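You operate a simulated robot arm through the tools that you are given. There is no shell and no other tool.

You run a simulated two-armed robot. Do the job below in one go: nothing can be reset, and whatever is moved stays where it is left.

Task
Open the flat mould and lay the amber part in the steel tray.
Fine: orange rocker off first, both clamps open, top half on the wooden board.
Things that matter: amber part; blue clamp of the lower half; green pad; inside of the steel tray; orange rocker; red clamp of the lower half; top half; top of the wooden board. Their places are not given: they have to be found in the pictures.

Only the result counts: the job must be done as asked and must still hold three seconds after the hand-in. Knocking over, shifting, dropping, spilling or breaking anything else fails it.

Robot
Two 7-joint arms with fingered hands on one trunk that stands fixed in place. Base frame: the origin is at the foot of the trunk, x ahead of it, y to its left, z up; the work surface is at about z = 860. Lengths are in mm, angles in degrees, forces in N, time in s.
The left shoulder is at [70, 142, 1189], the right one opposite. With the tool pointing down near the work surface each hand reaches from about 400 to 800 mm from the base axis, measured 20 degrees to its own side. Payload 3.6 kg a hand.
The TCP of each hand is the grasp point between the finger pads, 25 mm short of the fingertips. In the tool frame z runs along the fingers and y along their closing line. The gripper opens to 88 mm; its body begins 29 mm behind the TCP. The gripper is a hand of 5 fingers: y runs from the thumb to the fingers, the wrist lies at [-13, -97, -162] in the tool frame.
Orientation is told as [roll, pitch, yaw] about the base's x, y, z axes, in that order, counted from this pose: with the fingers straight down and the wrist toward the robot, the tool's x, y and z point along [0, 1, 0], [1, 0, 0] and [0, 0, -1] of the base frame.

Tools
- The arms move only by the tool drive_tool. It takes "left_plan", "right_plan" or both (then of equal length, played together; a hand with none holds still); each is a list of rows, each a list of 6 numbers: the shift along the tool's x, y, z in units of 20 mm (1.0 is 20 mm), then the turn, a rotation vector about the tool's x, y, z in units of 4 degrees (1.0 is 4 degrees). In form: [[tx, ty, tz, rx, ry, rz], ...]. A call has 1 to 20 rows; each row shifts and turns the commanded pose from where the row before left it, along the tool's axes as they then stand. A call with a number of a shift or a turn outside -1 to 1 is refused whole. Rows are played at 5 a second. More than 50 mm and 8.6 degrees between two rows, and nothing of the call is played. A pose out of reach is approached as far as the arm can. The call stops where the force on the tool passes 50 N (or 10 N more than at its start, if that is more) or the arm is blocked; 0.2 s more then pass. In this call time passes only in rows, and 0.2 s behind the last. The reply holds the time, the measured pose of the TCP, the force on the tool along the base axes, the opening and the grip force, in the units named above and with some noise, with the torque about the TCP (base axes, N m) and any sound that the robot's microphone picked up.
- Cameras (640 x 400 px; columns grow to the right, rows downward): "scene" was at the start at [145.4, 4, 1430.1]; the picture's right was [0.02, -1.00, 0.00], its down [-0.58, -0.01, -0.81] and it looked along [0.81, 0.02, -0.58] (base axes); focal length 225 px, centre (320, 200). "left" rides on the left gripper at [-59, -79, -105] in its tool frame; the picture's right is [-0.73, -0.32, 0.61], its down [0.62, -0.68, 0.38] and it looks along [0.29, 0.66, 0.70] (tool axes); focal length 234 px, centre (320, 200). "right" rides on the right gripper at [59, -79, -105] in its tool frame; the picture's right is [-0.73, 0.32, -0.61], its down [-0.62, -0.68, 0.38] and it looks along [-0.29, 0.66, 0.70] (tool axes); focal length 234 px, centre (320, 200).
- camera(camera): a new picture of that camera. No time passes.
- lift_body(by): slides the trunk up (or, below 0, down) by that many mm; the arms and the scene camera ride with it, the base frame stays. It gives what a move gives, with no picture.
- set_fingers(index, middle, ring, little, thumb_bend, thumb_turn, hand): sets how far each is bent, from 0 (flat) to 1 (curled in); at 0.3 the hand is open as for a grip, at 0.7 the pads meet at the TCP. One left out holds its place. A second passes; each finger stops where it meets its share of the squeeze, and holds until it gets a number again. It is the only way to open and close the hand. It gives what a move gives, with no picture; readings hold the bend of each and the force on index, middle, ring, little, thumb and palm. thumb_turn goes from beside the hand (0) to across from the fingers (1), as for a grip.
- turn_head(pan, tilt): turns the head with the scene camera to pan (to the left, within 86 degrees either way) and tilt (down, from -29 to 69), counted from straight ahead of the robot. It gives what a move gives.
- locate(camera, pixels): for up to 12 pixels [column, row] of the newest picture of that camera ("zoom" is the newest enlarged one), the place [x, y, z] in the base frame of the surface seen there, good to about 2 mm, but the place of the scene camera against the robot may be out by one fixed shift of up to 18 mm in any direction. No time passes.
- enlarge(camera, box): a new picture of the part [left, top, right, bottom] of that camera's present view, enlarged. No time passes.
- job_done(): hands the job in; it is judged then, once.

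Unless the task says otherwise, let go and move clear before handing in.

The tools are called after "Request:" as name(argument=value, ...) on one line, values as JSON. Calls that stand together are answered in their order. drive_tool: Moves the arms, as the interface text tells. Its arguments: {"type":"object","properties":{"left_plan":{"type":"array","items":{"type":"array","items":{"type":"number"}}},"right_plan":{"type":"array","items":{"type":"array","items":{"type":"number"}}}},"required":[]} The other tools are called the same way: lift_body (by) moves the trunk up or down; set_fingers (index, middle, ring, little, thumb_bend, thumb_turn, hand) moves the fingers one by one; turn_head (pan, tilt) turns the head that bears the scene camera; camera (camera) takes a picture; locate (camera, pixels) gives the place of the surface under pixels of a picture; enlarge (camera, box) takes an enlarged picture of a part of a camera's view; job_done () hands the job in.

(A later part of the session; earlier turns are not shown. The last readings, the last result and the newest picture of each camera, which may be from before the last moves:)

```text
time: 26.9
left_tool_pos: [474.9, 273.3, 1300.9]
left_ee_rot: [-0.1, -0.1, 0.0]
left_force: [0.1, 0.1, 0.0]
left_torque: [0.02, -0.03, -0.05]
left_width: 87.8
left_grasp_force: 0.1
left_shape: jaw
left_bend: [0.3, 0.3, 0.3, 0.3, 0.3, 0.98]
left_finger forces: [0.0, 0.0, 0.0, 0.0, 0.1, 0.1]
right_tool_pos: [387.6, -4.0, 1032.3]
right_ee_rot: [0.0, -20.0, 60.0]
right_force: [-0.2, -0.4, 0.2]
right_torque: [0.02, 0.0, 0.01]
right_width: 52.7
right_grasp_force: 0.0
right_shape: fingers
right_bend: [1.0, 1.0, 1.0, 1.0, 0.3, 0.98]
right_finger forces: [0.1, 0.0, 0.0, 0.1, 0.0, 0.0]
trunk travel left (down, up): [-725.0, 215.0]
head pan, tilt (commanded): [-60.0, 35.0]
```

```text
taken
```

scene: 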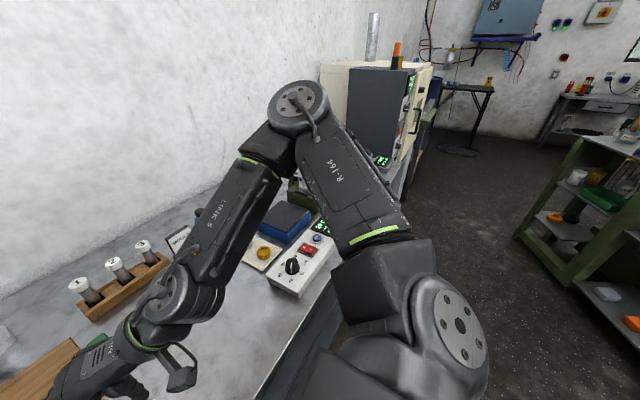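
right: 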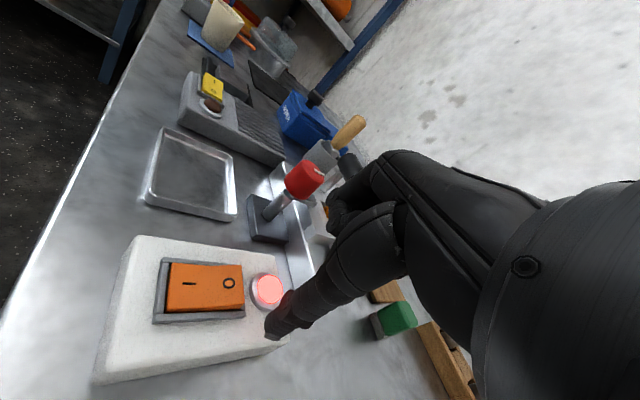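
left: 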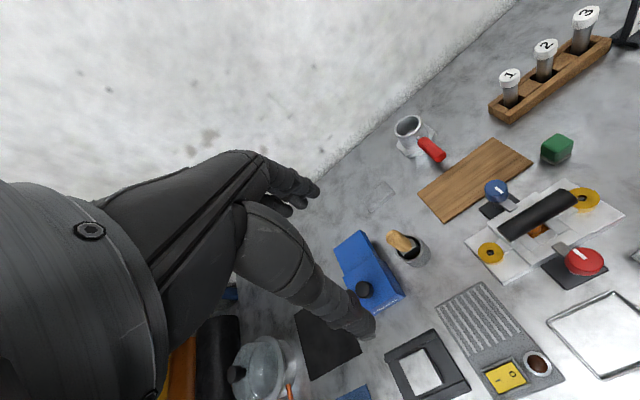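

The elbow is high (z about 1340) and over the low control panel, so lowering the trunk is safe. I'll raise the hand first, then lower the trunk 140 mm.

Request:
drive_tool(right_plan=[[0, 0.342, -0.94, 0, 0, 0], [0, 0.342, -0.94, 0, 0, 0], [0, 0.342, -0.94, 0, 0, 0], [0, 0.342, -0.94, 0, 0, 0], [0, 0.342, -0.94, 0, 0, 0], [0, 0.342, -0.94, 0, 0, 0], [0, 0, 0, 0, 0, 0]])

Request:
lift_body(by=-140)

Request:
turn_head(pan=0, tilt=45)

Request:
camera(camera="scene")

```text
time: 28.4
left_tool_pos: [475.1, 273.4, 1301.0]
left_ee_rot: [0.0, 0.1, 0.0]
left_force: [-1.1, -0.4, 0.0]
left_torque: [-0.01, 0.04, 0.04]
left_width: 87.8
left_grasp_force: 0.0
left_shape: jaw
left_bend: [0.3, 0.3, 0.3, 0.3, 0.3, 0.98]
left_finger forces: [0.0, 0.0, 0.1, 0.0, 0.0, 0.0]
right_tool_pos: [387.9, -0.4, 1150.4]
right_ee_rot: [0.1, -20.2, 60.1]
right_force: [0.1, 0.0, 0.2]
right_torque: [-0.04, -0.03, -0.03]
right_width: 52.6
right_grasp_force: 0.1
right_shape: fingers
right_bend: [1.0, 1.0, 1.0, 1.0, 0.3, 0.98]
right_finger forces: [0.0, 0.0, 0.0, 0.0, 0.0, 0.0]
trunk travel left (down, up): [-725.0, 215.0]
head pan, tilt (commanded): [-60.0, 35.0]
```

```text
time: 30.1
left_tool_pos: [475.0, 273.1, 1160.7]
left_ee_rot: [0.0, 0.0, 0.0]
left_force: [-1.2, 0.5, 0.4]
left_torque: [-0.01, 0.02, 0.01]
left_width: 87.8
left_grasp_force: 0.0
left_shape: jaw
left_bend: [0.3, 0.3, 0.3, 0.3, 0.3, 0.98]
left_finger forces: [0.0, 0.0, 0.0, 0.1, 0.0, 0.0]
right_tool_pos: [387.6, -0.6, 1010.5]
right_ee_rot: [0.1, -20.1, 60.0]
right_force: [0.2, 1.2, 0.0]
right_torque: [-0.04, -0.01, 0.0]
right_width: 52.7
right_grasp_force: 0.1
right_shape: fingers
right_bend: [1.0, 1.0, 1.0, 1.0, 0.3, 0.98]
right_finger forces: [0.0, 0.0, 0.0, 0.0, 0.0, 0.1]
trunk travel left (down, up): [-585.0, 355.0]
head pan, tilt (commanded): [-60.0, 35.0]
```

```text
time: 31.4
left_tool_pos: [475.2, 273.1, 1160.8]
left_ee_rot: [0.0, 0.0, -0.1]
left_force: [-0.3, -0.6, 0.1]
left_torque: [-0.01, 0.01, 0.02]
left_width: 87.7
left_grasp_force: 0.0
left_shape: jaw
left_bend: [0.3, 0.3, 0.3, 0.3, 0.3, 0.98]
left_finger forces: [0.0, 0.0, 0.0, 0.1, 0.1, 0.1]
right_tool_pos: [388.4, -1.3, 1011.3]
right_ee_rot: [0.1, -20.1, 59.9]
right_force: [0.5, -0.4, 0.4]
right_torque: [0.0, 0.03, 0.0]
right_width: 52.8
right_grasp_force: 0.0
right_shape: fingers
right_bend: [1.0, 1.0, 1.0, 1.0, 0.3, 0.98]
right_finger forces: [0.0, 0.0, 0.0, 0.1, 0.0, 0.0]
trunk travel left (down, up): [-585.0, 355.0]
head pan, tilt (commanded): [0.0, 45.0]
```

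```text
taken
```

scene: 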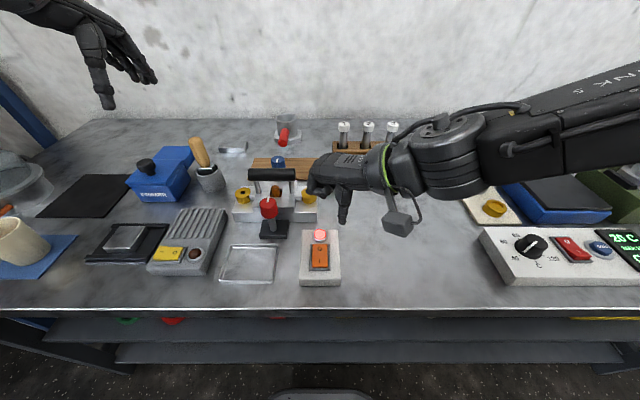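

The trunk is lower and the hand is at (388, -1, 1011). I'll shift +35 mm in y and come down to about z = 948, leaving the tip around 11 mm above the rocker.

Request:
drive_tool(right_plan=[[0.4, 0.73, 0.265, 0, 0, 0], [0.4, 0.73, 0.265, 0, 0, 0], [0, -0.342, 0.94, 0, 0, 0], [0, -0.342, 0.94, 0, 0, 0], [0, -0.342, 0.94, 0, 0, 0], [0, 0, 0, 0, 0, 0]])

Request:
camera(camera="right")

Request:
enlarge(camera="scene", box=[240, 160, 400, 290])

```text
time: 32.8
left_tool_pos: [475.2, 272.9, 1159.8]
left_ee_rot: [-0.1, 0.0, 0.0]
left_force: [-0.6, 0.2, 0.3]
left_torque: [0.03, 0.01, 0.02]
left_width: 87.6
left_grasp_force: 0.1
left_shape: jaw
left_bend: [0.3, 0.3, 0.3, 0.3, 0.3, 0.98]
left_finger forces: [0.0, 0.0, 0.1, 0.0, 0.1, 0.1]
right_tool_pos: [386.7, 35.7, 953.5]
right_ee_rot: [0.0, -20.1, 60.0]
right_force: [0.7, 0.4, -0.1]
right_torque: [0.01, 0.02, 0.01]
right_width: 52.6
right_grasp_force: 0.0
right_shape: fingers
right_bend: [1.0, 1.0, 1.0, 1.0, 0.3, 0.98]
right_finger forces: [0.1, 0.0, 0.0, 0.0, 0.1, 0.0]
trunk travel left (down, up): [-585.0, 355.0]
head pan, tilt (commanded): [0.0, 45.0]
```

```text
taken
```

right: 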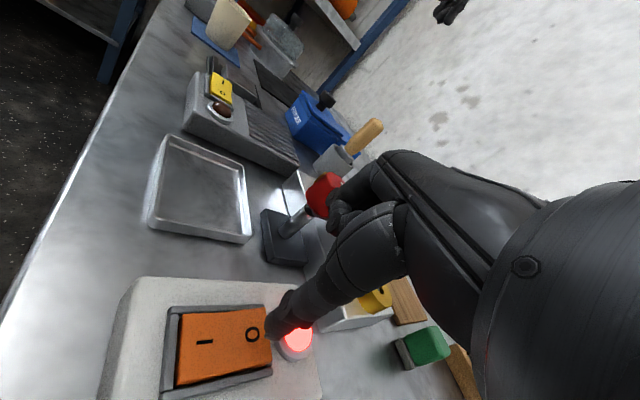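

```text
3.08 times, centred on (320, 225) of scene
```

zoom: 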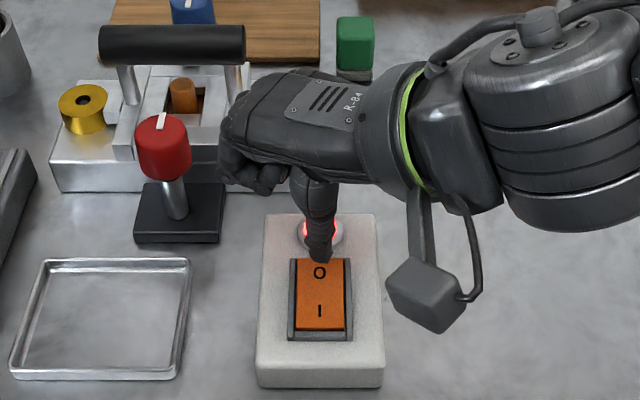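

The thumb tip is just above the 0 mark at scene zoom (320,255). I'll check the remaining gap in the right camera.

Request:
locate(camera="right", pixels=[[268, 338], [272, 342], [253, 333], [206, 341], [262, 350], [266, 315], [298, 338]])

Request:
enlarge(camera="right", box=[140, 250, 340, 400])

```text
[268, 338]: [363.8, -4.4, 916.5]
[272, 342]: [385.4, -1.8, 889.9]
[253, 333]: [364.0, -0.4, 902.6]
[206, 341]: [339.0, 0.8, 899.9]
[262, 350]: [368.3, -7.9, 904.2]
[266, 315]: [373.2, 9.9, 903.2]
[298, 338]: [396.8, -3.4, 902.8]
```

```text
2.67 times, centred on (240, 325) of right
```

zoom: 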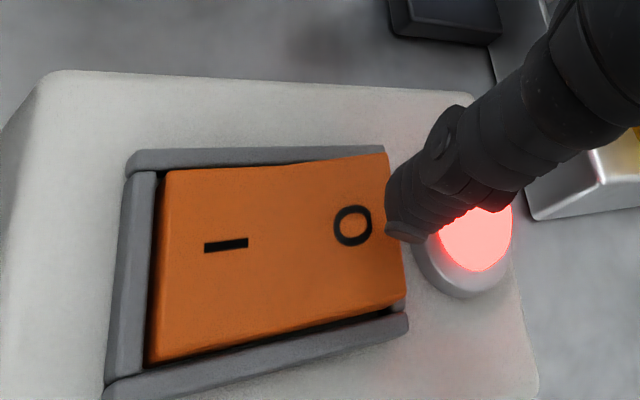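

The tip is about 12 mm above the rocker and centred near x = 368. I'll nudge it 4 mm toward the robot and press down in small steps.

Request:
drive_tool(right_plan=[[0.175, -0.095, -0.035, 0, 0, 0], [0, -0.068, 0.188, 0, 0, 0], [0, -0.068, 0.188, 0, 0, 0], [0, -0.068, 0.188, 0, 0, 0], [0, -0.051, 0.141, 0, 0, 0], [0, 0, 0, 0, 0, 0]])

Request:
enlarge(camera="right", box=[140, 250, 340, 400])

```text
time: 34.2
left_tool_pos: [472.1, 274.3, 1162.5]
left_ee_rot: [0.0, -0.2, 0.0]
left_force: [0.5, 0.0, -0.6]
left_torque: [0.01, 0.02, -0.03]
left_width: 87.6
left_grasp_force: 0.1
left_shape: jaw
left_bend: [0.3, 0.3, 0.3, 0.3, 0.3, 0.98]
left_finger forces: [0.0, 0.1, 0.1, 0.1, 0.0, 0.1]
right_tool_pos: [384.1, 35.4, 939.7]
right_ee_rot: [-0.2, -20.4, 60.1]
right_force: [1.9, 2.9, 42.7]
right_torque: [-1.57, 1.02, -0.04]
right_width: 52.6
right_grasp_force: 20.7
right_shape: fingers
right_bend: [1.0, 1.0, 1.0, 1.0, 0.29, 0.99]
right_finger forces: [0.1, 0.0, 0.0, 0.0, 42.4, 0.1]
trunk travel left (down, up): [-585.0, 355.0]
head pan, tilt (commanded): [0.0, 45.0]
```

```text
2.67 times, centred on (240, 325) of right
```

zoom: 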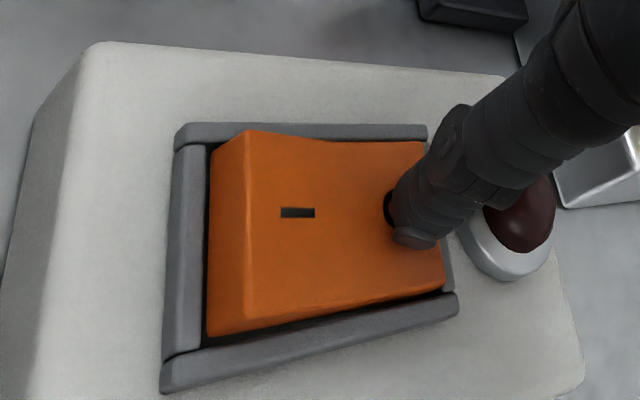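

The lamp is off and the rocker is flipped with its I end raised. I'll lift the thumb straight off and move clear.

Request:
drive_tool(right_plan=[[0, 0.171, -0.47, 0, 0, 0], [0, 0.342, -0.94, 0, 0, 0], [0, 0.342, -0.94, 0, 0, 0], [0, 0.342, -0.94, 0, 0, 0], [0, 0.342, -0.94, 0, 0, 0], [0, 0.342, -0.94, 0, 0, 0], [0, 0, 0, 0, 0, 0]])

Request:
camera(camera="right")

```text
time: 35.8
left_tool_pos: [476.8, 272.6, 1161.7]
left_ee_rot: [-0.1, 0.0, 0.0]
left_force: [0.4, 0.0, 0.6]
left_torque: [-0.02, 0.04, 0.03]
left_width: 87.7
left_grasp_force: 0.1
left_shape: jaw
left_bend: [0.3, 0.3, 0.3, 0.3, 0.3, 0.98]
left_finger forces: [0.0, 0.0, 0.0, 0.0, 0.0, 0.0]
right_tool_pos: [384.4, 34.0, 1045.7]
right_ee_rot: [0.1, -20.1, 60.0]
right_force: [-0.7, -0.6, 0.2]
right_torque: [-0.01, 0.03, 0.01]
right_width: 52.7
right_grasp_force: 0.0
right_shape: fingers
right_bend: [1.0, 1.0, 1.0, 1.0, 0.3, 0.98]
right_finger forces: [0.0, 0.1, 0.0, 0.2, 0.0, 0.0]
trunk travel left (down, up): [-585.0, 355.0]
head pan, tilt (commanded): [0.0, 45.0]
```

```text
taken
```

right: 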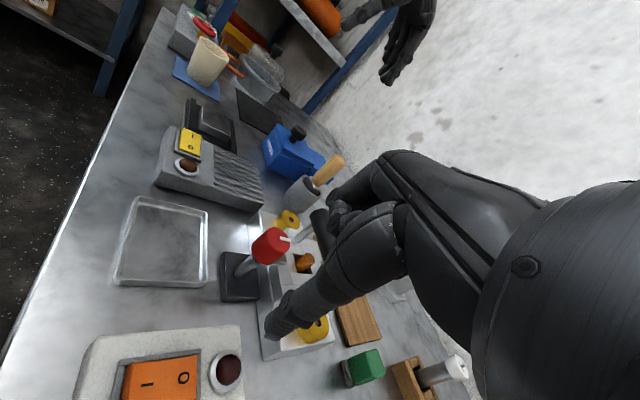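

The lamp reads dark and the 0 side is down. I'll park the right hand off to the right and then study the clamps with the left hand camera.

Request:
drive_tool(right_plan=[[-0.2, 0.0, -0.95, 0, 0, 0], [-0.9, -0.68, -0.7, 0, 0, 0], [-0.9, -0.68, -0.7, 0, 0, 0], [-0.9, -0.68, -0.7, 0, 0, 0], [-0.9, -0.68, -0.7, 0, 0, 0], [-0.9, -0.68, -0.7, 0, 0, 0], [-0.9, -0.68, -0.7, 0, 0, 0], [-0.9, -0.68, -0.7, 0, 0, 0], [-0.9, -0.68, -0.7, 0, 0, 0], [-0.9, -0.68, -0.7, 0, 0, 0], [0, 0, 0, 0, 0, 0]])

Request:
camera(camera="scene")

Request:
camera(camera="left")

```text
time: 38.2
left_tool_pos: [474.9, 274.1, 1160.0]
left_ee_rot: [0.1, 0.0, 0.0]
left_force: [-0.1, 0.4, 0.6]
left_torque: [-0.01, 0.01, -0.02]
left_width: 87.8
left_grasp_force: 0.0
left_shape: jaw
left_bend: [0.3, 0.3, 0.3, 0.3, 0.3, 0.98]
left_finger forces: [0.1, 0.0, 0.1, 0.0, 0.0, 0.0]
right_tool_pos: [447.1, -191.7, 1139.7]
right_ee_rot: [0.0, -20.1, 60.0]
right_force: [-0.1, 0.4, 0.0]
right_torque: [0.0, -0.03, 0.01]
right_width: 52.5
right_grasp_force: 0.1
right_shape: fingers
right_bend: [1.0, 1.0, 1.0, 1.0, 0.3, 0.98]
right_finger forces: [0.0, 0.0, 0.0, 0.0, 0.1, 0.0]
trunk travel left (down, up): [-585.0, 355.0]
head pan, tilt (commanded): [0.0, 45.0]
```

```text
taken
```

scene: 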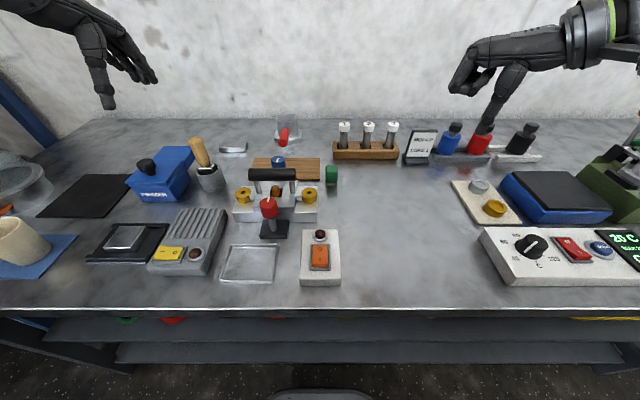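

```text
taken
```

left: 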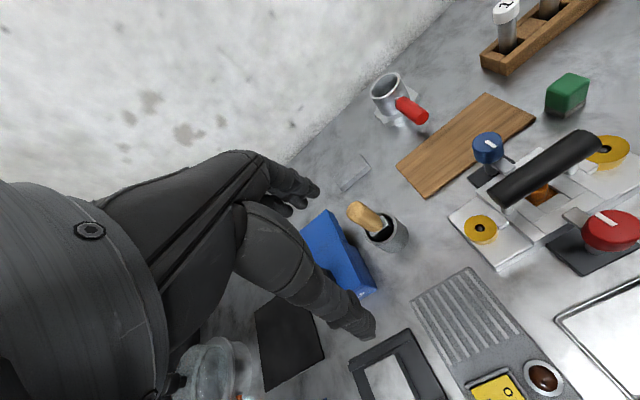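

The left camera sees the clamps at px (610,230) red and (489,150) blue. I'll enlarge to measure knob heights, lever ends and the handle before gripping.

Request:
enlarge(camera="scene", box=[225, 150, 345, 240])

Request:
locate(camera="zoom", pixels=[[240, 250], [238, 280], [237, 300], [238, 330], [200, 350], [280, 350], [265, 160], [180, 160], [355, 165], [275, 145], [280, 225], [275, 185]])

Request:
enlarge(camera="left", box=[440, 100, 640, 290])

```text
4.44 times, centred on (285, 195) of scene
```

zoom: 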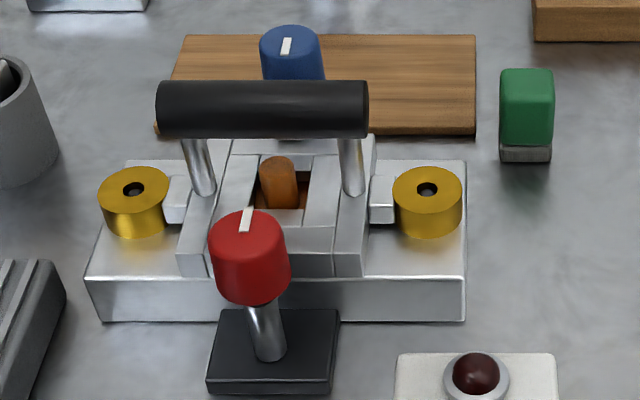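

```text
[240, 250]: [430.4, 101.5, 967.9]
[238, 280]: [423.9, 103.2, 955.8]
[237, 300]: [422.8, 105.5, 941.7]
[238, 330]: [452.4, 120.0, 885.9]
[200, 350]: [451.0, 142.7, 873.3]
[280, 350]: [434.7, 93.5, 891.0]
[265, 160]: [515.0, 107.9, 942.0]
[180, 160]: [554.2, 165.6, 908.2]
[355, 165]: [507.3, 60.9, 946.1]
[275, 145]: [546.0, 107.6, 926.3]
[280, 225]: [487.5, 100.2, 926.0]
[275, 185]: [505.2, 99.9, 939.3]
```

```text
2.11 times, centred on (540, 195) of left
```

zoom: 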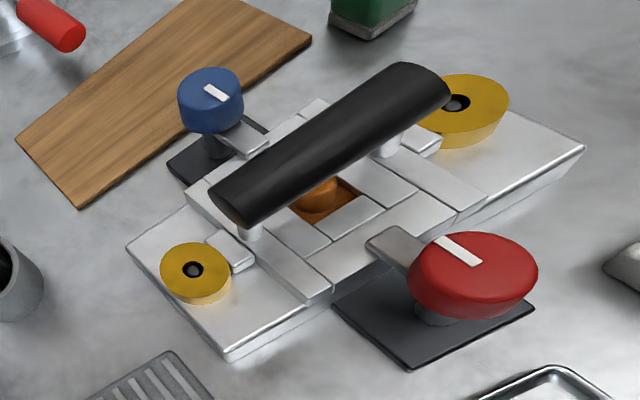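

The red knob is about 36 mm across and spans z 928–955; the handle is about 28 mm thick and 103 mm long, with its top at 976. I'll pre-shape the left hand with index, middle and thumb half open and ring and little curled, then view it.

Request:
set_fingers(hand="left", index=0.45, middle=0.45, ring=1, little=1, thumb_bend=0.45, thumb_turn=1)

Request:
turn_head(pan=20, tilt=35)

Request:
camera(camera="left")

Request:
camera(camera="scene")

```text
time: 39.2
left_tool_pos: [474.9, 273.2, 1159.6]
left_ee_rot: [0.0, 0.0, 0.0]
left_force: [-0.2, 1.2, 0.2]
left_torque: [-0.01, -0.01, -0.03]
left_width: 53.1
left_grasp_force: 0.1
left_shape: fingers
left_bend: [0.45, 0.45, 1.0, 1.0, 0.45, 0.99]
left_finger forces: [0.0, 0.0, 0.0, 0.0, 0.0, 0.0]
right_tool_pos: [446.4, -192.7, 1140.4]
right_ee_rot: [0.0, -20.1, 59.9]
right_force: [0.0, 0.5, -0.1]
right_torque: [0.02, 0.05, 0.03]
right_width: 52.9
right_grasp_force: 0.1
right_shape: fingers
right_bend: [1.0, 1.0, 1.0, 1.0, 0.3, 0.98]
right_finger forces: [0.0, 0.0, 0.1, 0.0, 0.1, 0.1]
trunk travel left (down, up): [-585.0, 355.0]
head pan, tilt (commanded): [0.0, 45.0]
```

```text
time: 40.0
left_tool_pos: [475.9, 274.0, 1160.7]
left_ee_rot: [0.0, 0.0, 0.0]
left_force: [0.5, -0.8, -0.3]
left_torque: [0.01, 0.0, 0.03]
left_width: 52.8
left_grasp_force: 0.1
left_shape: fingers
left_bend: [0.45, 0.45, 1.0, 1.0, 0.45, 0.99]
left_finger forces: [0.1, 0.1, 0.0, 0.0, 0.0, 0.0]
right_tool_pos: [447.4, -192.3, 1139.8]
right_ee_rot: [0.1, -20.1, 60.0]
right_force: [-1.1, -0.1, 0.7]
right_torque: [0.04, -0.03, -0.02]
right_width: 52.8
right_grasp_force: 0.1
right_shape: fingers
right_bend: [1.0, 1.0, 1.0, 1.0, 0.3, 0.98]
right_finger forces: [0.1, 0.0, 0.0, 0.0, 0.0, 0.1]
trunk travel left (down, up): [-585.0, 355.0]
head pan, tilt (commanded): [20.0, 35.0]
```

```text
taken
```

left: 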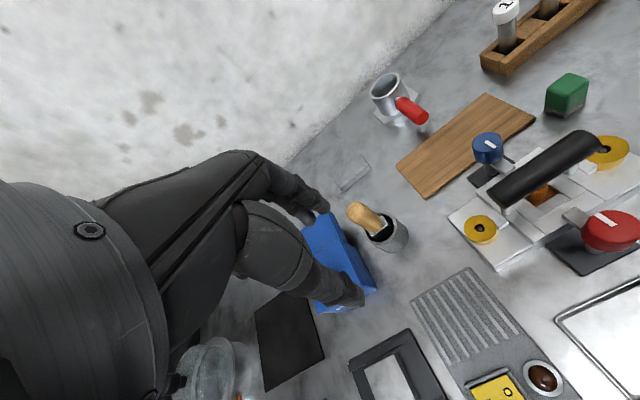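

```text
taken
```

scene: 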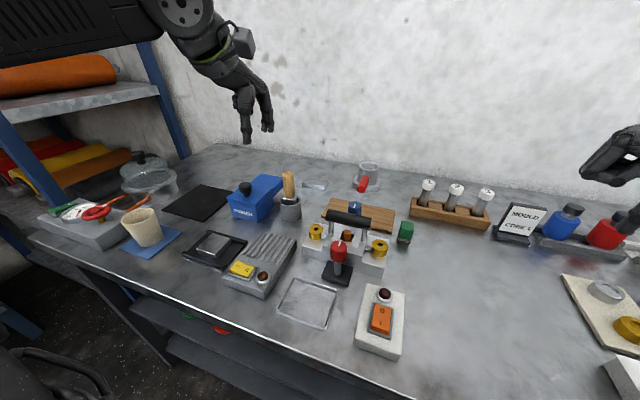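

The opening is 53 mm, which suits the knob. I'll locate the thumb and fingertip surfaces to know where they lie relative to the TCP.

Request:
locate(camera="left", pixels=[[352, 300], [355, 285], [345, 275], [312, 220], [318, 205], [300, 190], [275, 165], [250, 152], [300, 218]])

Request:
enlarge(camera="scene", box=[190, 40, 290, 150])

Request:
locate(camera="zoom", pixels=[[317, 390], [315, 360], [372, 345], [395, 340], [350, 300], [330, 220]])

```text
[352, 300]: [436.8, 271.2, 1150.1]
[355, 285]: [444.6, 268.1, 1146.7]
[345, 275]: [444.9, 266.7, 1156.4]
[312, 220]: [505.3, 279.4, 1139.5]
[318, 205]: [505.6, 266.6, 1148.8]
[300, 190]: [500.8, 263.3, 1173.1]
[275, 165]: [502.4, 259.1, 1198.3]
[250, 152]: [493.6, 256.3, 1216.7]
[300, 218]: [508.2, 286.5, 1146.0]
```

```text
3.64 times, centred on (240, 95) of scene
```

zoom: 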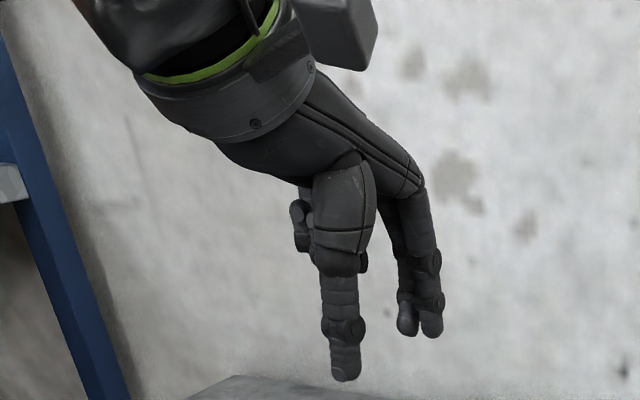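

```text
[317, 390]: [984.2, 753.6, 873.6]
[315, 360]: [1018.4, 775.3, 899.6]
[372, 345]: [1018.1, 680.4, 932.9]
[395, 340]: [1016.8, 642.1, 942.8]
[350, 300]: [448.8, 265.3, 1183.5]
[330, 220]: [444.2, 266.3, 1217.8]
```

The index and middle fingers sit at about +30 and the thumb at about -33 along tool y, so the span fits between knob and handle. I'll bring the left hand above the red knob.

Request:
drive_tool(left_plan=[[-0.865, -0.215, 0.5, 0, 0, 0], [-0.865, -0.215, 0.5, 0, 0, 0], [-0.865, -0.215, 0.5, 0, 0, 0], [-0.865, -0.215, 0.5, 0, 0, 0], [-0.865, -0.215, 0.5, 0, 0, 0], [-0.865, -0.215, 0.5, 0, 0, 0], [-0.865, -0.215, 0.5, 0, 0, 0], [-0.865, -0.215, 0.5, 0, 0, 0], [-0.865, -0.215, 0.5, 0, 0, 0], [-0.865, -0.215, 0.5, 0, 0, 0], [0, 0, 0, 0, 0, 0]])

Request:
camera(camera="left")

Request:
camera(camera="scene")

```text
time: 42.5
left_tool_pos: [431.1, 96.5, 1061.1]
left_ee_rot: [0.0, 0.0, -0.2]
left_force: [0.4, -0.8, 0.5]
left_torque: [0.0, -0.02, 0.0]
left_width: 53.2
left_grasp_force: 0.0
left_shape: fingers
left_bend: [0.45, 0.45, 1.0, 1.0, 0.45, 0.99]
left_finger forces: [0.0, 0.1, 0.0, 0.1, 0.0, 0.0]
right_tool_pos: [447.0, -192.0, 1140.3]
right_ee_rot: [0.1, -20.1, 60.0]
right_force: [0.3, -1.2, 0.5]
right_torque: [0.02, 0.01, -0.02]
right_width: 52.6
right_grasp_force: 0.1
right_shape: fingers
right_bend: [1.0, 1.0, 1.0, 1.0, 0.3, 0.98]
right_finger forces: [0.1, 0.0, 0.0, 0.0, 0.0, 0.1]
trunk travel left (down, up): [-585.0, 355.0]
head pan, tilt (commanded): [20.0, 35.0]
```

```text
taken
```

left: 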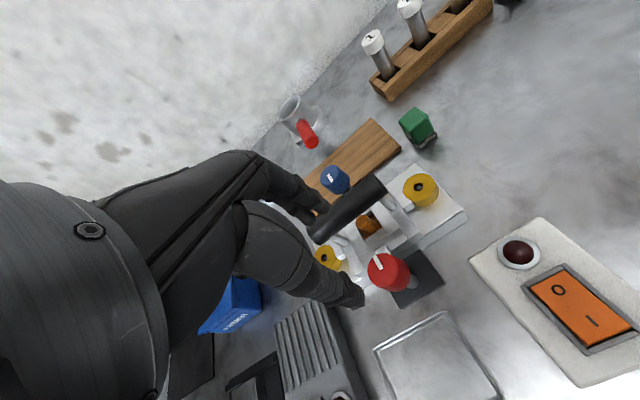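

```text
taken
```

scene: 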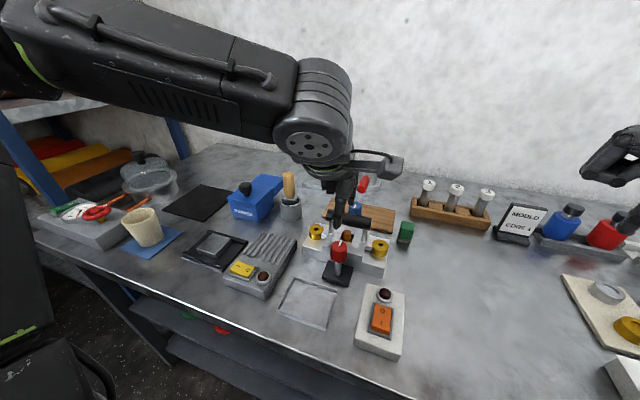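

The hand hovers above the knob, seen at left px (385,270). I'll enlarge and locate the knob top rim to find its exact centre.

Request:
enlarge(camera="left", box=[310, 170, 470, 320])

Request:
locate(camera="zoom", pixels=[[290, 262], [265, 240], [330, 240], [320, 265], [300, 225], [262, 262], [345, 260], [275, 290], [240, 215], [250, 190], [225, 115], [300, 90]])

```text
2.67 times, centred on (390, 245) of left
```

zoom: 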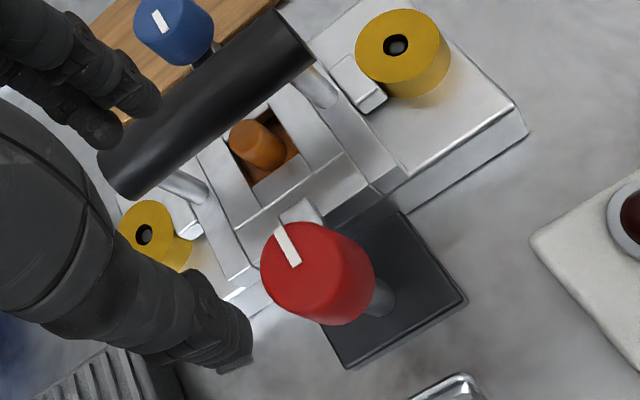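

```text
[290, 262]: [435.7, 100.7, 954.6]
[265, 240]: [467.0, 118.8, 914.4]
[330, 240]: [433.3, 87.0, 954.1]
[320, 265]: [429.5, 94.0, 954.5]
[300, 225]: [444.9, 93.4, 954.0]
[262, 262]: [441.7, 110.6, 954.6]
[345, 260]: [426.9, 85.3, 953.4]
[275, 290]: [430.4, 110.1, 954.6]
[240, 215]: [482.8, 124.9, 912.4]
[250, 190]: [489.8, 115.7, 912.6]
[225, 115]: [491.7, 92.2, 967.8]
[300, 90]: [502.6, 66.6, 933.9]
```

The knob centre is about (432, 100) with radius 18, and the TCP is already over it. I'll descend to about z = 950 with the fingers straddling the knob.

Request:
drive_tool(left_plan=[[0, 0, 1, 0, 0, 0], [0, 0, 1, 0, 0, 0], [0, 0, 1, 0, 0, 0], [0, 0, 1, 0, 0, 0], [0, 0, 0.7, 0, 0, 0], [0, 0, 0.5, 0, 0, 0], [0, 0, 0.4, 0, 0, 0], [0, 0, 0, 0, 0, 0]])

Request:
camera(camera="left")

Request:
enlarge(camera="scene", box=[260, 150, 420, 310])

```text
time: 44.2
left_tool_pos: [431.8, 100.8, 949.9]
left_ee_rot: [0.0, -0.2, 0.1]
left_force: [0.5, 0.5, 10.0]
left_torque: [0.07, -0.36, -0.01]
left_width: 53.1
left_grasp_force: 4.5
left_shape: fingers
left_bend: [0.45, 0.43, 1.0, 1.0, 0.45, 0.99]
left_finger forces: [0.1, 9.7, 0.1, 0.0, 0.1, 0.1]
right_tool_pos: [445.8, -192.4, 1139.7]
right_ee_rot: [0.0, -20.1, 60.0]
right_force: [-0.8, 0.1, 0.4]
right_torque: [0.03, -0.01, 0.0]
right_width: 52.6
right_grasp_force: 0.0
right_shape: fingers
right_bend: [1.0, 1.0, 1.0, 1.0, 0.3, 0.98]
right_finger forces: [0.1, 0.0, 0.0, 0.0, 0.0, 0.0]
trunk travel left (down, up): [-585.0, 355.0]
head pan, tilt (commanded): [20.0, 35.0]
```

```text
taken
```

left: 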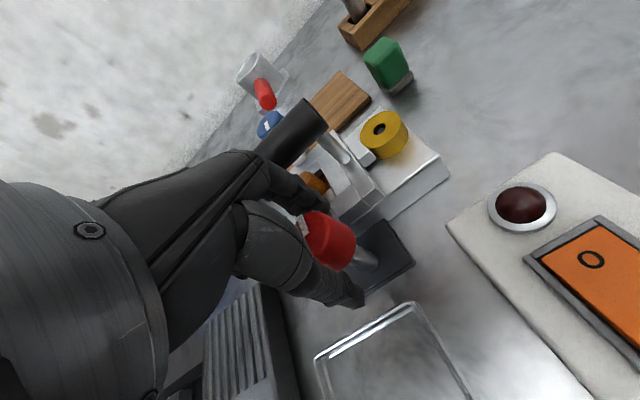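

```text
2.50 times, centred on (340, 230) of scene
```

zoom: 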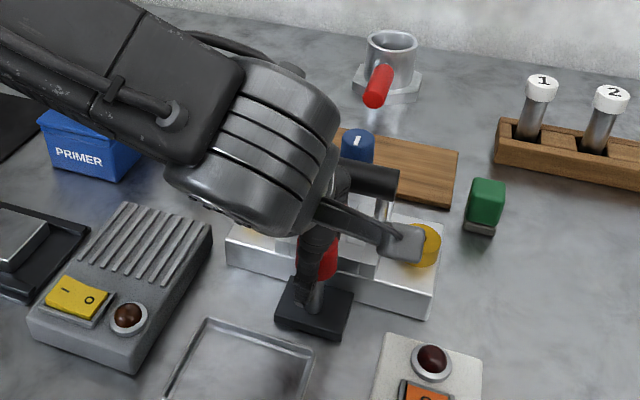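

The middle fingertip presses on the lever with about 10 N because it hangs right over it. I'll lift 4 mm and then close gently on the knob.

Request:
drive_tool(left_plan=[[0, 0, -0.2, 0, 0, 0], [0, 0, 0, 0, 0, 0]])

Request:
set_fingers(hand="left", index=0.62, middle=0.62, thumb_bend=0.62)

Request:
enlarge(camera="left", box=[240, 150, 420, 330])

```text
time: 44.9
left_tool_pos: [431.3, 100.4, 953.1]
left_ee_rot: [0.0, 0.1, 0.0]
left_force: [-0.1, 0.4, 0.6]
left_torque: [0.01, 0.0, 0.01]
left_width: 53.2
left_grasp_force: 0.1
left_shape: fingers
left_bend: [0.45, 0.45, 1.0, 1.0, 0.45, 0.99]
left_finger forces: [0.0, 0.0, 0.0, 0.1, 0.0, 0.0]
right_tool_pos: [448.2, -191.9, 1138.9]
right_ee_rot: [0.1, -20.1, 60.0]
right_force: [-0.5, 0.5, -0.5]
right_torque: [-0.04, 0.04, 0.0]
right_width: 52.6
right_grasp_force: 0.0
right_shape: fingers
right_bend: [1.0, 1.0, 1.0, 1.0, 0.3, 0.98]
right_finger forces: [0.1, 0.1, 0.1, 0.0, 0.0, 0.0]
trunk travel left (down, up): [-585.0, 355.0]
head pan, tilt (commanded): [20.0, 35.0]
```

```text
time: 45.9
left_tool_pos: [433.3, 100.0, 952.9]
left_ee_rot: [0.0, 0.1, 0.0]
left_force: [0.2, 0.0, -0.3]
left_torque: [0.03, -0.03, 0.0]
left_width: 26.9
left_grasp_force: 4.0
left_shape: fingers
left_bend: [0.57, 0.59, 1.0, 1.0, 0.57, 1.0]
left_finger forces: [2.8, 2.4, 0.1, 0.1, 3.7, 0.0]
right_tool_pos: [448.0, -193.1, 1139.1]
right_ee_rot: [0.1, -20.1, 60.2]
right_force: [-1.0, -0.6, -0.6]
right_torque: [0.01, -0.01, 0.0]
right_width: 52.7
right_grasp_force: 0.1
right_shape: fingers
right_bend: [1.0, 1.0, 1.0, 1.0, 0.3, 0.98]
right_finger forces: [0.0, 0.1, 0.1, 0.0, 0.0, 0.0]
trunk travel left (down, up): [-585.0, 355.0]
head pan, tilt (commanded): [20.0, 35.0]
```

```text
2.22 times, centred on (330, 240) of left
```

zoom: 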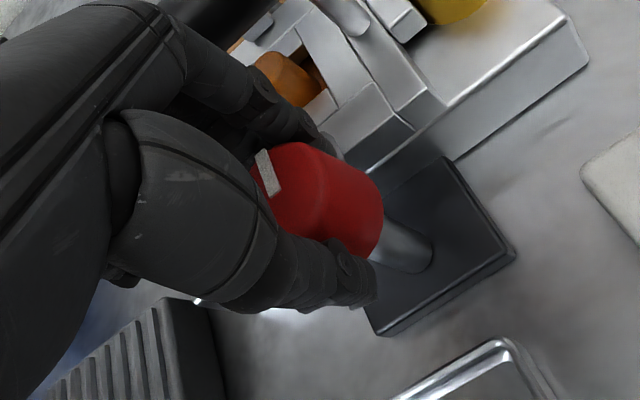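

Thumb, index and middle are all in contact (about 3 N each). I'll squeeze harder and try turning 12° first to learn which way it goes.

Request:
set_fingers(hand="left", index=0.8, middle=0.8, thumb_bend=0.8)

Request:
drive_tool(left_plan=[[0, 0, 0, 0, 0, 1], [0, 0, 0, 0, 0, 1], [0, 0, 0, 0, 0, 1], [0, 0, 0, 0, 0, 0]])

Request:
enlarge(camera="left", box=[240, 150, 420, 330])

```text
time: 46.9
left_tool_pos: [433.3, 99.8, 953.5]
left_ee_rot: [0.0, 0.0, 0.1]
left_force: [-1.3, 3.6, -2.8]
left_torque: [0.06, -0.08, 0.0]
left_width: 25.0
left_grasp_force: 17.0
left_shape: fingers
left_bend: [0.58, 0.6, 1.0, 1.0, 0.6, 1.0]
left_finger forces: [8.2, 8.5, 0.0, 0.0, 17.5, 0.0]
right_tool_pos: [447.2, -190.0, 1140.2]
right_ee_rot: [0.1, -20.1, 60.0]
right_force: [0.2, 0.3, -0.4]
right_torque: [0.02, 0.01, 0.03]
right_width: 52.7
right_grasp_force: 0.1
right_shape: fingers
right_bend: [1.0, 1.0, 1.0, 1.0, 0.3, 0.98]
right_finger forces: [0.0, 0.1, 0.1, 0.0, 0.0, 0.0]
trunk travel left (down, up): [-585.0, 355.0]
head pan, tilt (commanded): [20.0, 35.0]
```

```text
time: 47.9
left_tool_pos: [432.8, 101.5, 953.3]
left_ee_rot: [-0.1, 0.1, -12.0]
left_force: [-0.5, 6.2, 0.7]
left_torque: [0.12, -0.05, 0.14]
left_width: 24.6
left_grasp_force: 17.6
left_shape: fingers
left_bend: [0.57, 0.61, 1.0, 1.0, 0.62, 0.99]
left_finger forces: [9.5, 8.3, 0.0, 0.0, 16.9, 0.0]
right_tool_pos: [448.5, -190.7, 1139.4]
right_ee_rot: [0.0, -20.1, 59.9]
right_force: [0.1, 0.3, 0.4]
right_torque: [-0.02, -0.01, 0.01]
right_width: 52.6
right_grasp_force: 0.0
right_shape: fingers
right_bend: [1.0, 1.0, 1.0, 1.0, 0.3, 0.98]
right_finger forces: [0.0, 0.0, 0.0, 0.0, 0.1, 0.0]
trunk travel left (down, up): [-585.0, 355.0]
head pan, tilt (commanded): [20.0, 35.0]
```

```text
2.22 times, centred on (330, 240) of left
```

zoom: 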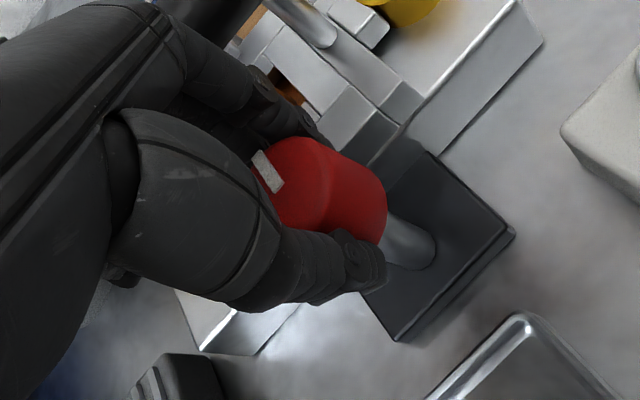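

Compared with the plate edges, the knob mark rotated in the view almost as much as the world did, so the fingers slipped and it does not turn that way. I'll try the other direction by turning back and on.

Request:
drive_tool(left_plan=[[0, 0, 0, 0, 0, -1], [0, 0, 0, 0, 0, -1], [0, 0, 0, 0, 0, -1], [0, 0, 0, 0, 0, 0]])

Request:
enlarge(camera="left", box=[240, 150, 420, 330])

```text
time: 48.9
left_tool_pos: [431.9, 100.2, 952.2]
left_ee_rot: [-0.1, -0.1, 0.1]
left_force: [-1.4, 4.6, 2.4]
left_torque: [0.11, -0.04, -0.01]
left_width: 25.3
left_grasp_force: 18.3
left_shape: fingers
left_bend: [0.57, 0.59, 1.0, 1.0, 0.61, 1.0]
left_finger forces: [7.9, 9.2, 0.0, 0.0, 18.4, 0.0]
right_tool_pos: [447.4, -192.1, 1140.6]
right_ee_rot: [0.0, -20.0, 60.0]
right_force: [-0.2, -0.6, 0.2]
right_torque: [0.0, 0.02, -0.01]
right_width: 52.9
right_grasp_force: 0.2
right_shape: fingers
right_bend: [1.0, 1.0, 1.0, 1.0, 0.3, 0.98]
right_finger forces: [0.1, 0.0, 0.0, 0.0, 0.0, 0.0]
trunk travel left (down, up): [-585.0, 355.0]
head pan, tilt (commanded): [20.0, 35.0]
```

```text
2.22 times, centred on (330, 240) of left
```

zoom: 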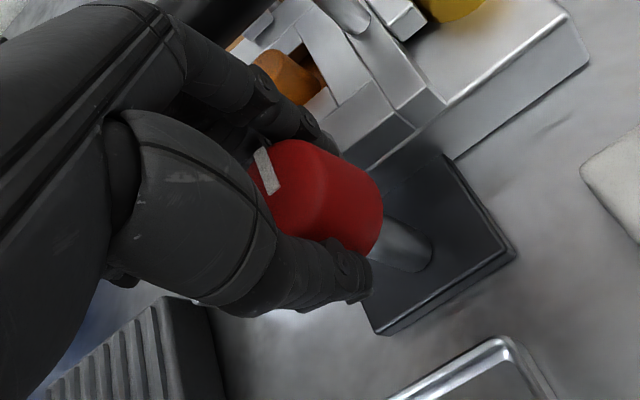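

The view is back to the start pose with torque near zero. Now I'll turn the other way by 12° (yaw up).

Request:
drive_tool(left_plan=[[0, 0, 0, 0, 0, -1], [0, 0, 0, 0, 0, -1], [0, 0, 0, 0, 0, -1], [0, 0, 0, 0, 0, 0]])

Request:
enlarge(camera="left", box=[240, 150, 420, 330])

```text
time: 49.9
left_tool_pos: [431.9, 100.8, 952.4]
left_ee_rot: [0.0, 0.0, 12.1]
left_force: [-2.9, 0.2, 2.1]
left_torque: [0.01, -0.02, -0.01]
left_width: 25.1
left_grasp_force: 16.7
left_shape: fingers
left_bend: [0.57, 0.6, 1.0, 1.0, 0.61, 1.0]
left_finger forces: [8.2, 7.2, 0.1, 0.0, 18.4, 0.0]
right_tool_pos: [446.6, -190.6, 1138.8]
right_ee_rot: [0.0, -20.1, 60.0]
right_force: [0.8, -0.4, -0.2]
right_torque: [0.02, 0.0, -0.02]
right_width: 52.4
right_grasp_force: 0.1
right_shape: fingers
right_bend: [1.0, 1.0, 1.0, 1.0, 0.3, 0.98]
right_finger forces: [0.1, 0.0, 0.0, 0.0, 0.0, 0.0]
trunk travel left (down, up): [-585.0, 355.0]
head pan, tilt (commanded): [20.0, 35.0]
```

```text
2.22 times, centred on (330, 240) of left
```

zoom: 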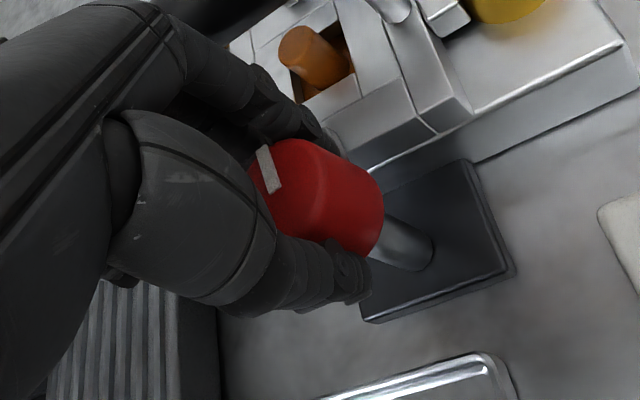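

The mark now stays fixed in the hand's view while the world rotates, so the red clamp opens counter-clockwise (seen from above). I'll continue to yaw +24.

Request:
drive_tool(left_plan=[[0, 0, 0, 0, 0, -1], [0, 0, 0, 0, 0, -1], [0, 0, 0, 0, 0, -1], [0, 0, 0, 0, 0, 0]])

Request:
enlarge(camera="left", box=[240, 150, 420, 330])

```text
time: 50.9
left_tool_pos: [432.5, 120.7, 953.5]
left_ee_rot: [-0.1, -0.1, 24.1]
left_force: [-9.3, 6.3, -0.4]
left_torque: [0.04, 0.0, -0.06]
left_width: 0.1
left_grasp_force: 6.7
left_shape: fingers
left_bend: [0.69, 0.72, 1.0, 1.0, 0.74, 1.0]
left_finger forces: [2.6, 0.1, 0.1, 0.1, 9.8, 0.0]
left hand out of reach, approached as far as the arm can: row 2, 3
right_tool_pos: [446.3, -189.7, 1140.3]
right_ee_rot: [-0.1, -20.0, 60.0]
right_force: [0.2, -0.7, -0.9]
right_torque: [0.0, 0.02, 0.01]
right_width: 52.7
right_grasp_force: 0.0
right_shape: fingers
right_bend: [1.0, 1.0, 1.0, 1.0, 0.3, 0.98]
right_finger forces: [0.1, 0.0, 0.0, 0.0, 0.1, 0.0]
trunk travel left (down, up): [-585.0, 355.0]
head pan, tilt (commanded): [20.0, 35.0]
```

```text
2.22 times, centred on (330, 240) of left
```

zoom: 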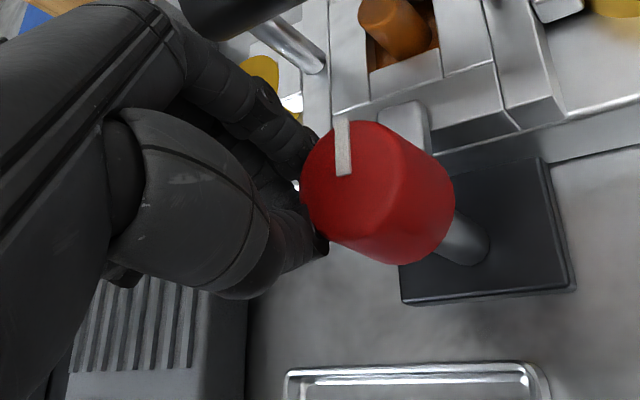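

The arm hit its reach limit at yaw 24 and the fingers slid off the knob to y = 120. I'll open the fingers, rise, and check the lever's angle.

Request:
set_fingers(hand="left", index=0.45, middle=0.45, thumb_bend=0.45)

Request:
drive_tool(left_plan=[[0, 0, -1, 0, 0, 0], [0, 0, -1, 0, 0, 0], [0, 0, -1, 0, 0, 0], [0, 0, -1, 0, 0, 0], [0, 0, 0, 0, 0, 0]])

Request:
enlarge(camera="left", box=[260, 130, 500, 330])

Request:
enlarge(camera="scene", box=[260, 150, 420, 310])

```text
time: 51.9
left_tool_pos: [433.7, 118.2, 953.7]
left_ee_rot: [-0.1, 0.1, 23.8]
left_force: [0.4, -0.8, -0.1]
left_torque: [0.01, 0.02, 0.01]
left_width: 52.1
left_grasp_force: 0.1
left_shape: fingers
left_bend: [0.45, 0.45, 1.0, 1.0, 0.45, 0.99]
left_finger forces: [0.0, 0.0, 0.0, 0.0, 0.0, 0.1]
right_tool_pos: [448.6, -190.6, 1139.2]
right_ee_rot: [0.1, -20.1, 60.0]
right_force: [-0.1, 0.8, -0.6]
right_torque: [0.02, 0.01, 0.0]
right_width: 52.6
right_grasp_force: 0.1
right_shape: fingers
right_bend: [1.0, 1.0, 1.0, 1.0, 0.3, 0.98]
right_finger forces: [0.0, 0.1, 0.1, 0.0, 0.1, 0.1]
trunk travel left (down, up): [-585.0, 355.0]
head pan, tilt (commanded): [20.0, 35.0]
```

```text
time: 53.0
left_tool_pos: [434.4, 119.0, 1033.2]
left_ee_rot: [0.0, 0.0, 23.9]
left_force: [-0.2, 0.5, -0.4]
left_torque: [0.02, 0.03, 0.01]
left_width: 52.0
left_grasp_force: 0.1
left_shape: fingers
left_bend: [0.45, 0.45, 1.0, 1.0, 0.45, 0.99]
left_finger forces: [0.1, 0.0, 0.0, 0.0, 0.0, 0.0]
right_tool_pos: [448.0, -192.7, 1139.4]
right_ee_rot: [0.1, -20.1, 59.9]
right_force: [0.1, 0.3, -0.1]
right_torque: [-0.01, 0.01, 0.0]
right_width: 52.7
right_grasp_force: 0.1
right_shape: fingers
right_bend: [1.0, 1.0, 1.0, 1.0, 0.3, 0.98]
right_finger forces: [0.1, 0.0, 0.0, 0.1, 0.0, 0.0]
trunk travel left (down, up): [-585.0, 355.0]
head pan, tilt (commanded): [20.0, 35.0]
```

```text
2.00 times, centred on (380, 230) of left
```

zoom: 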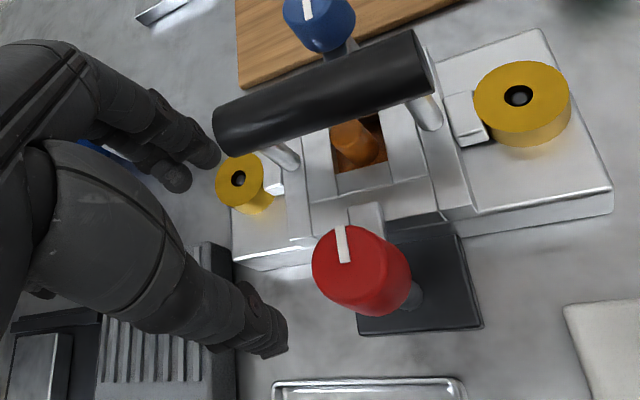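

```text
2.50 times, centred on (340, 230) of scene
```

zoom: 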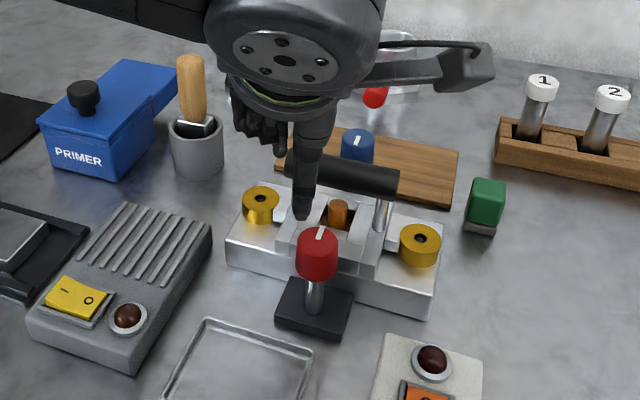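

I can see the red knob's mark at zoom (338,228)–(345,262) and the lever near (367,215). I'll locate them for the angle.

Request:
enlarge(camera="left", box=[380, 200, 480, 290])

```text
4.44 times, centred on (430, 245) of left
```

zoom: 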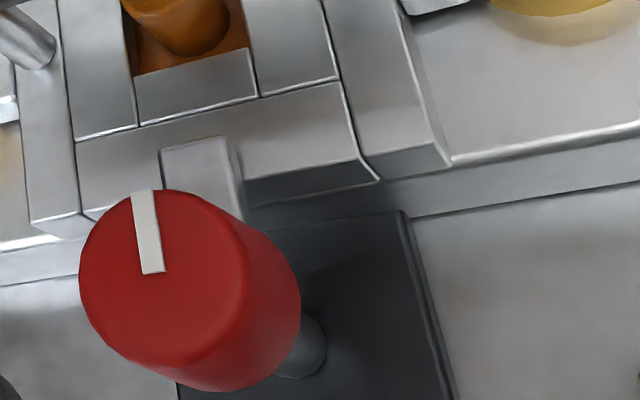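

Request:
locate(camera="zoom", pixels=[[143, 195], [154, 268], [170, 155], [228, 145], [200, 148], [238, 200], [355, 170], [100, 208], [345, 90], [78, 145], [165, 290], [85, 270]])

```text
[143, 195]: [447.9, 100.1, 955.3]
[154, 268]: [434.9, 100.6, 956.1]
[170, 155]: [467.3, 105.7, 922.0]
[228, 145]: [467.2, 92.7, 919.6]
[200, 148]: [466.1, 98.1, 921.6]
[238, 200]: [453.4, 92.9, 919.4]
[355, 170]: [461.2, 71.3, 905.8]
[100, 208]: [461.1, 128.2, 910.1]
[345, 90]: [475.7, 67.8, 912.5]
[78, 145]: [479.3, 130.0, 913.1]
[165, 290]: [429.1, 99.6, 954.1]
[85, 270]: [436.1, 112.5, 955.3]
```

The mark lies exactly along +x (from 435 to 448 at y = 100), so the lever is still closed: the thumb dragged it back as it slid off. I'll regrip from yaw -56, where a long counter-clockwise stroke fits within reach.

Request:
drive_tool(left_plan=[[0, 0, 0, 0, 0, 1], [0, 0, 0, 0, 0, 1], [0, 0, 0, 0, 0, 1], [0, 0, 0, 0, 0, 1], [0, 0, 0, 0, 0, 1], [0, 0, 0, 0, 0, 1], [0, 0, 0, 0, 0, 1], [0, 0, 0, 0, 0, 1], [0, 0, 0, 0, 0, 1], [0, 0, 0, 0, 0, 1], [0, 0, 0, 0, 0, 1], [0, 0, 0, 0, 0, 1], [0, 0, 0, 0, 0, 1], [0, 0, 0, 0, 0, 1], [0, 0, 0, 0, 0, 1], [0, 0, 0, 0, 0, 1], [0, 0, 0, 0, 0, 1], [0, 0, 0, 0, 0, 1], [0, 0, 0, 0, 0, 1], [0, 0, 0, 0, 0, 1]])

```text
time: 57.2
left_tool_pos: [433.6, 117.3, 1034.0]
left_ee_rot: [0.0, 0.0, -56.1]
left_force: [0.5, 0.1, 0.4]
left_torque: [0.01, -0.03, 0.02]
left_width: 51.7
left_grasp_force: 0.0
left_shape: fingers
left_bend: [0.45, 0.45, 1.0, 1.0, 0.45, 0.99]
left_finger forces: [0.1, 0.0, 0.0, 0.0, 0.1, 0.0]
right_tool_pos: [447.4, -191.6, 1139.8]
right_ee_rot: [0.2, -20.0, 60.0]
right_force: [0.2, -0.1, -1.1]
right_torque: [-0.02, 0.03, 0.01]
right_width: 52.7
right_grasp_force: 0.0
right_shape: fingers
right_bend: [1.0, 1.0, 1.0, 1.0, 0.3, 0.98]
right_finger forces: [0.1, 0.0, 0.0, 0.1, 0.0, 0.0]
trunk travel left (down, up): [-585.0, 355.0]
head pan, tilt (commanded): [20.0, 35.0]
```

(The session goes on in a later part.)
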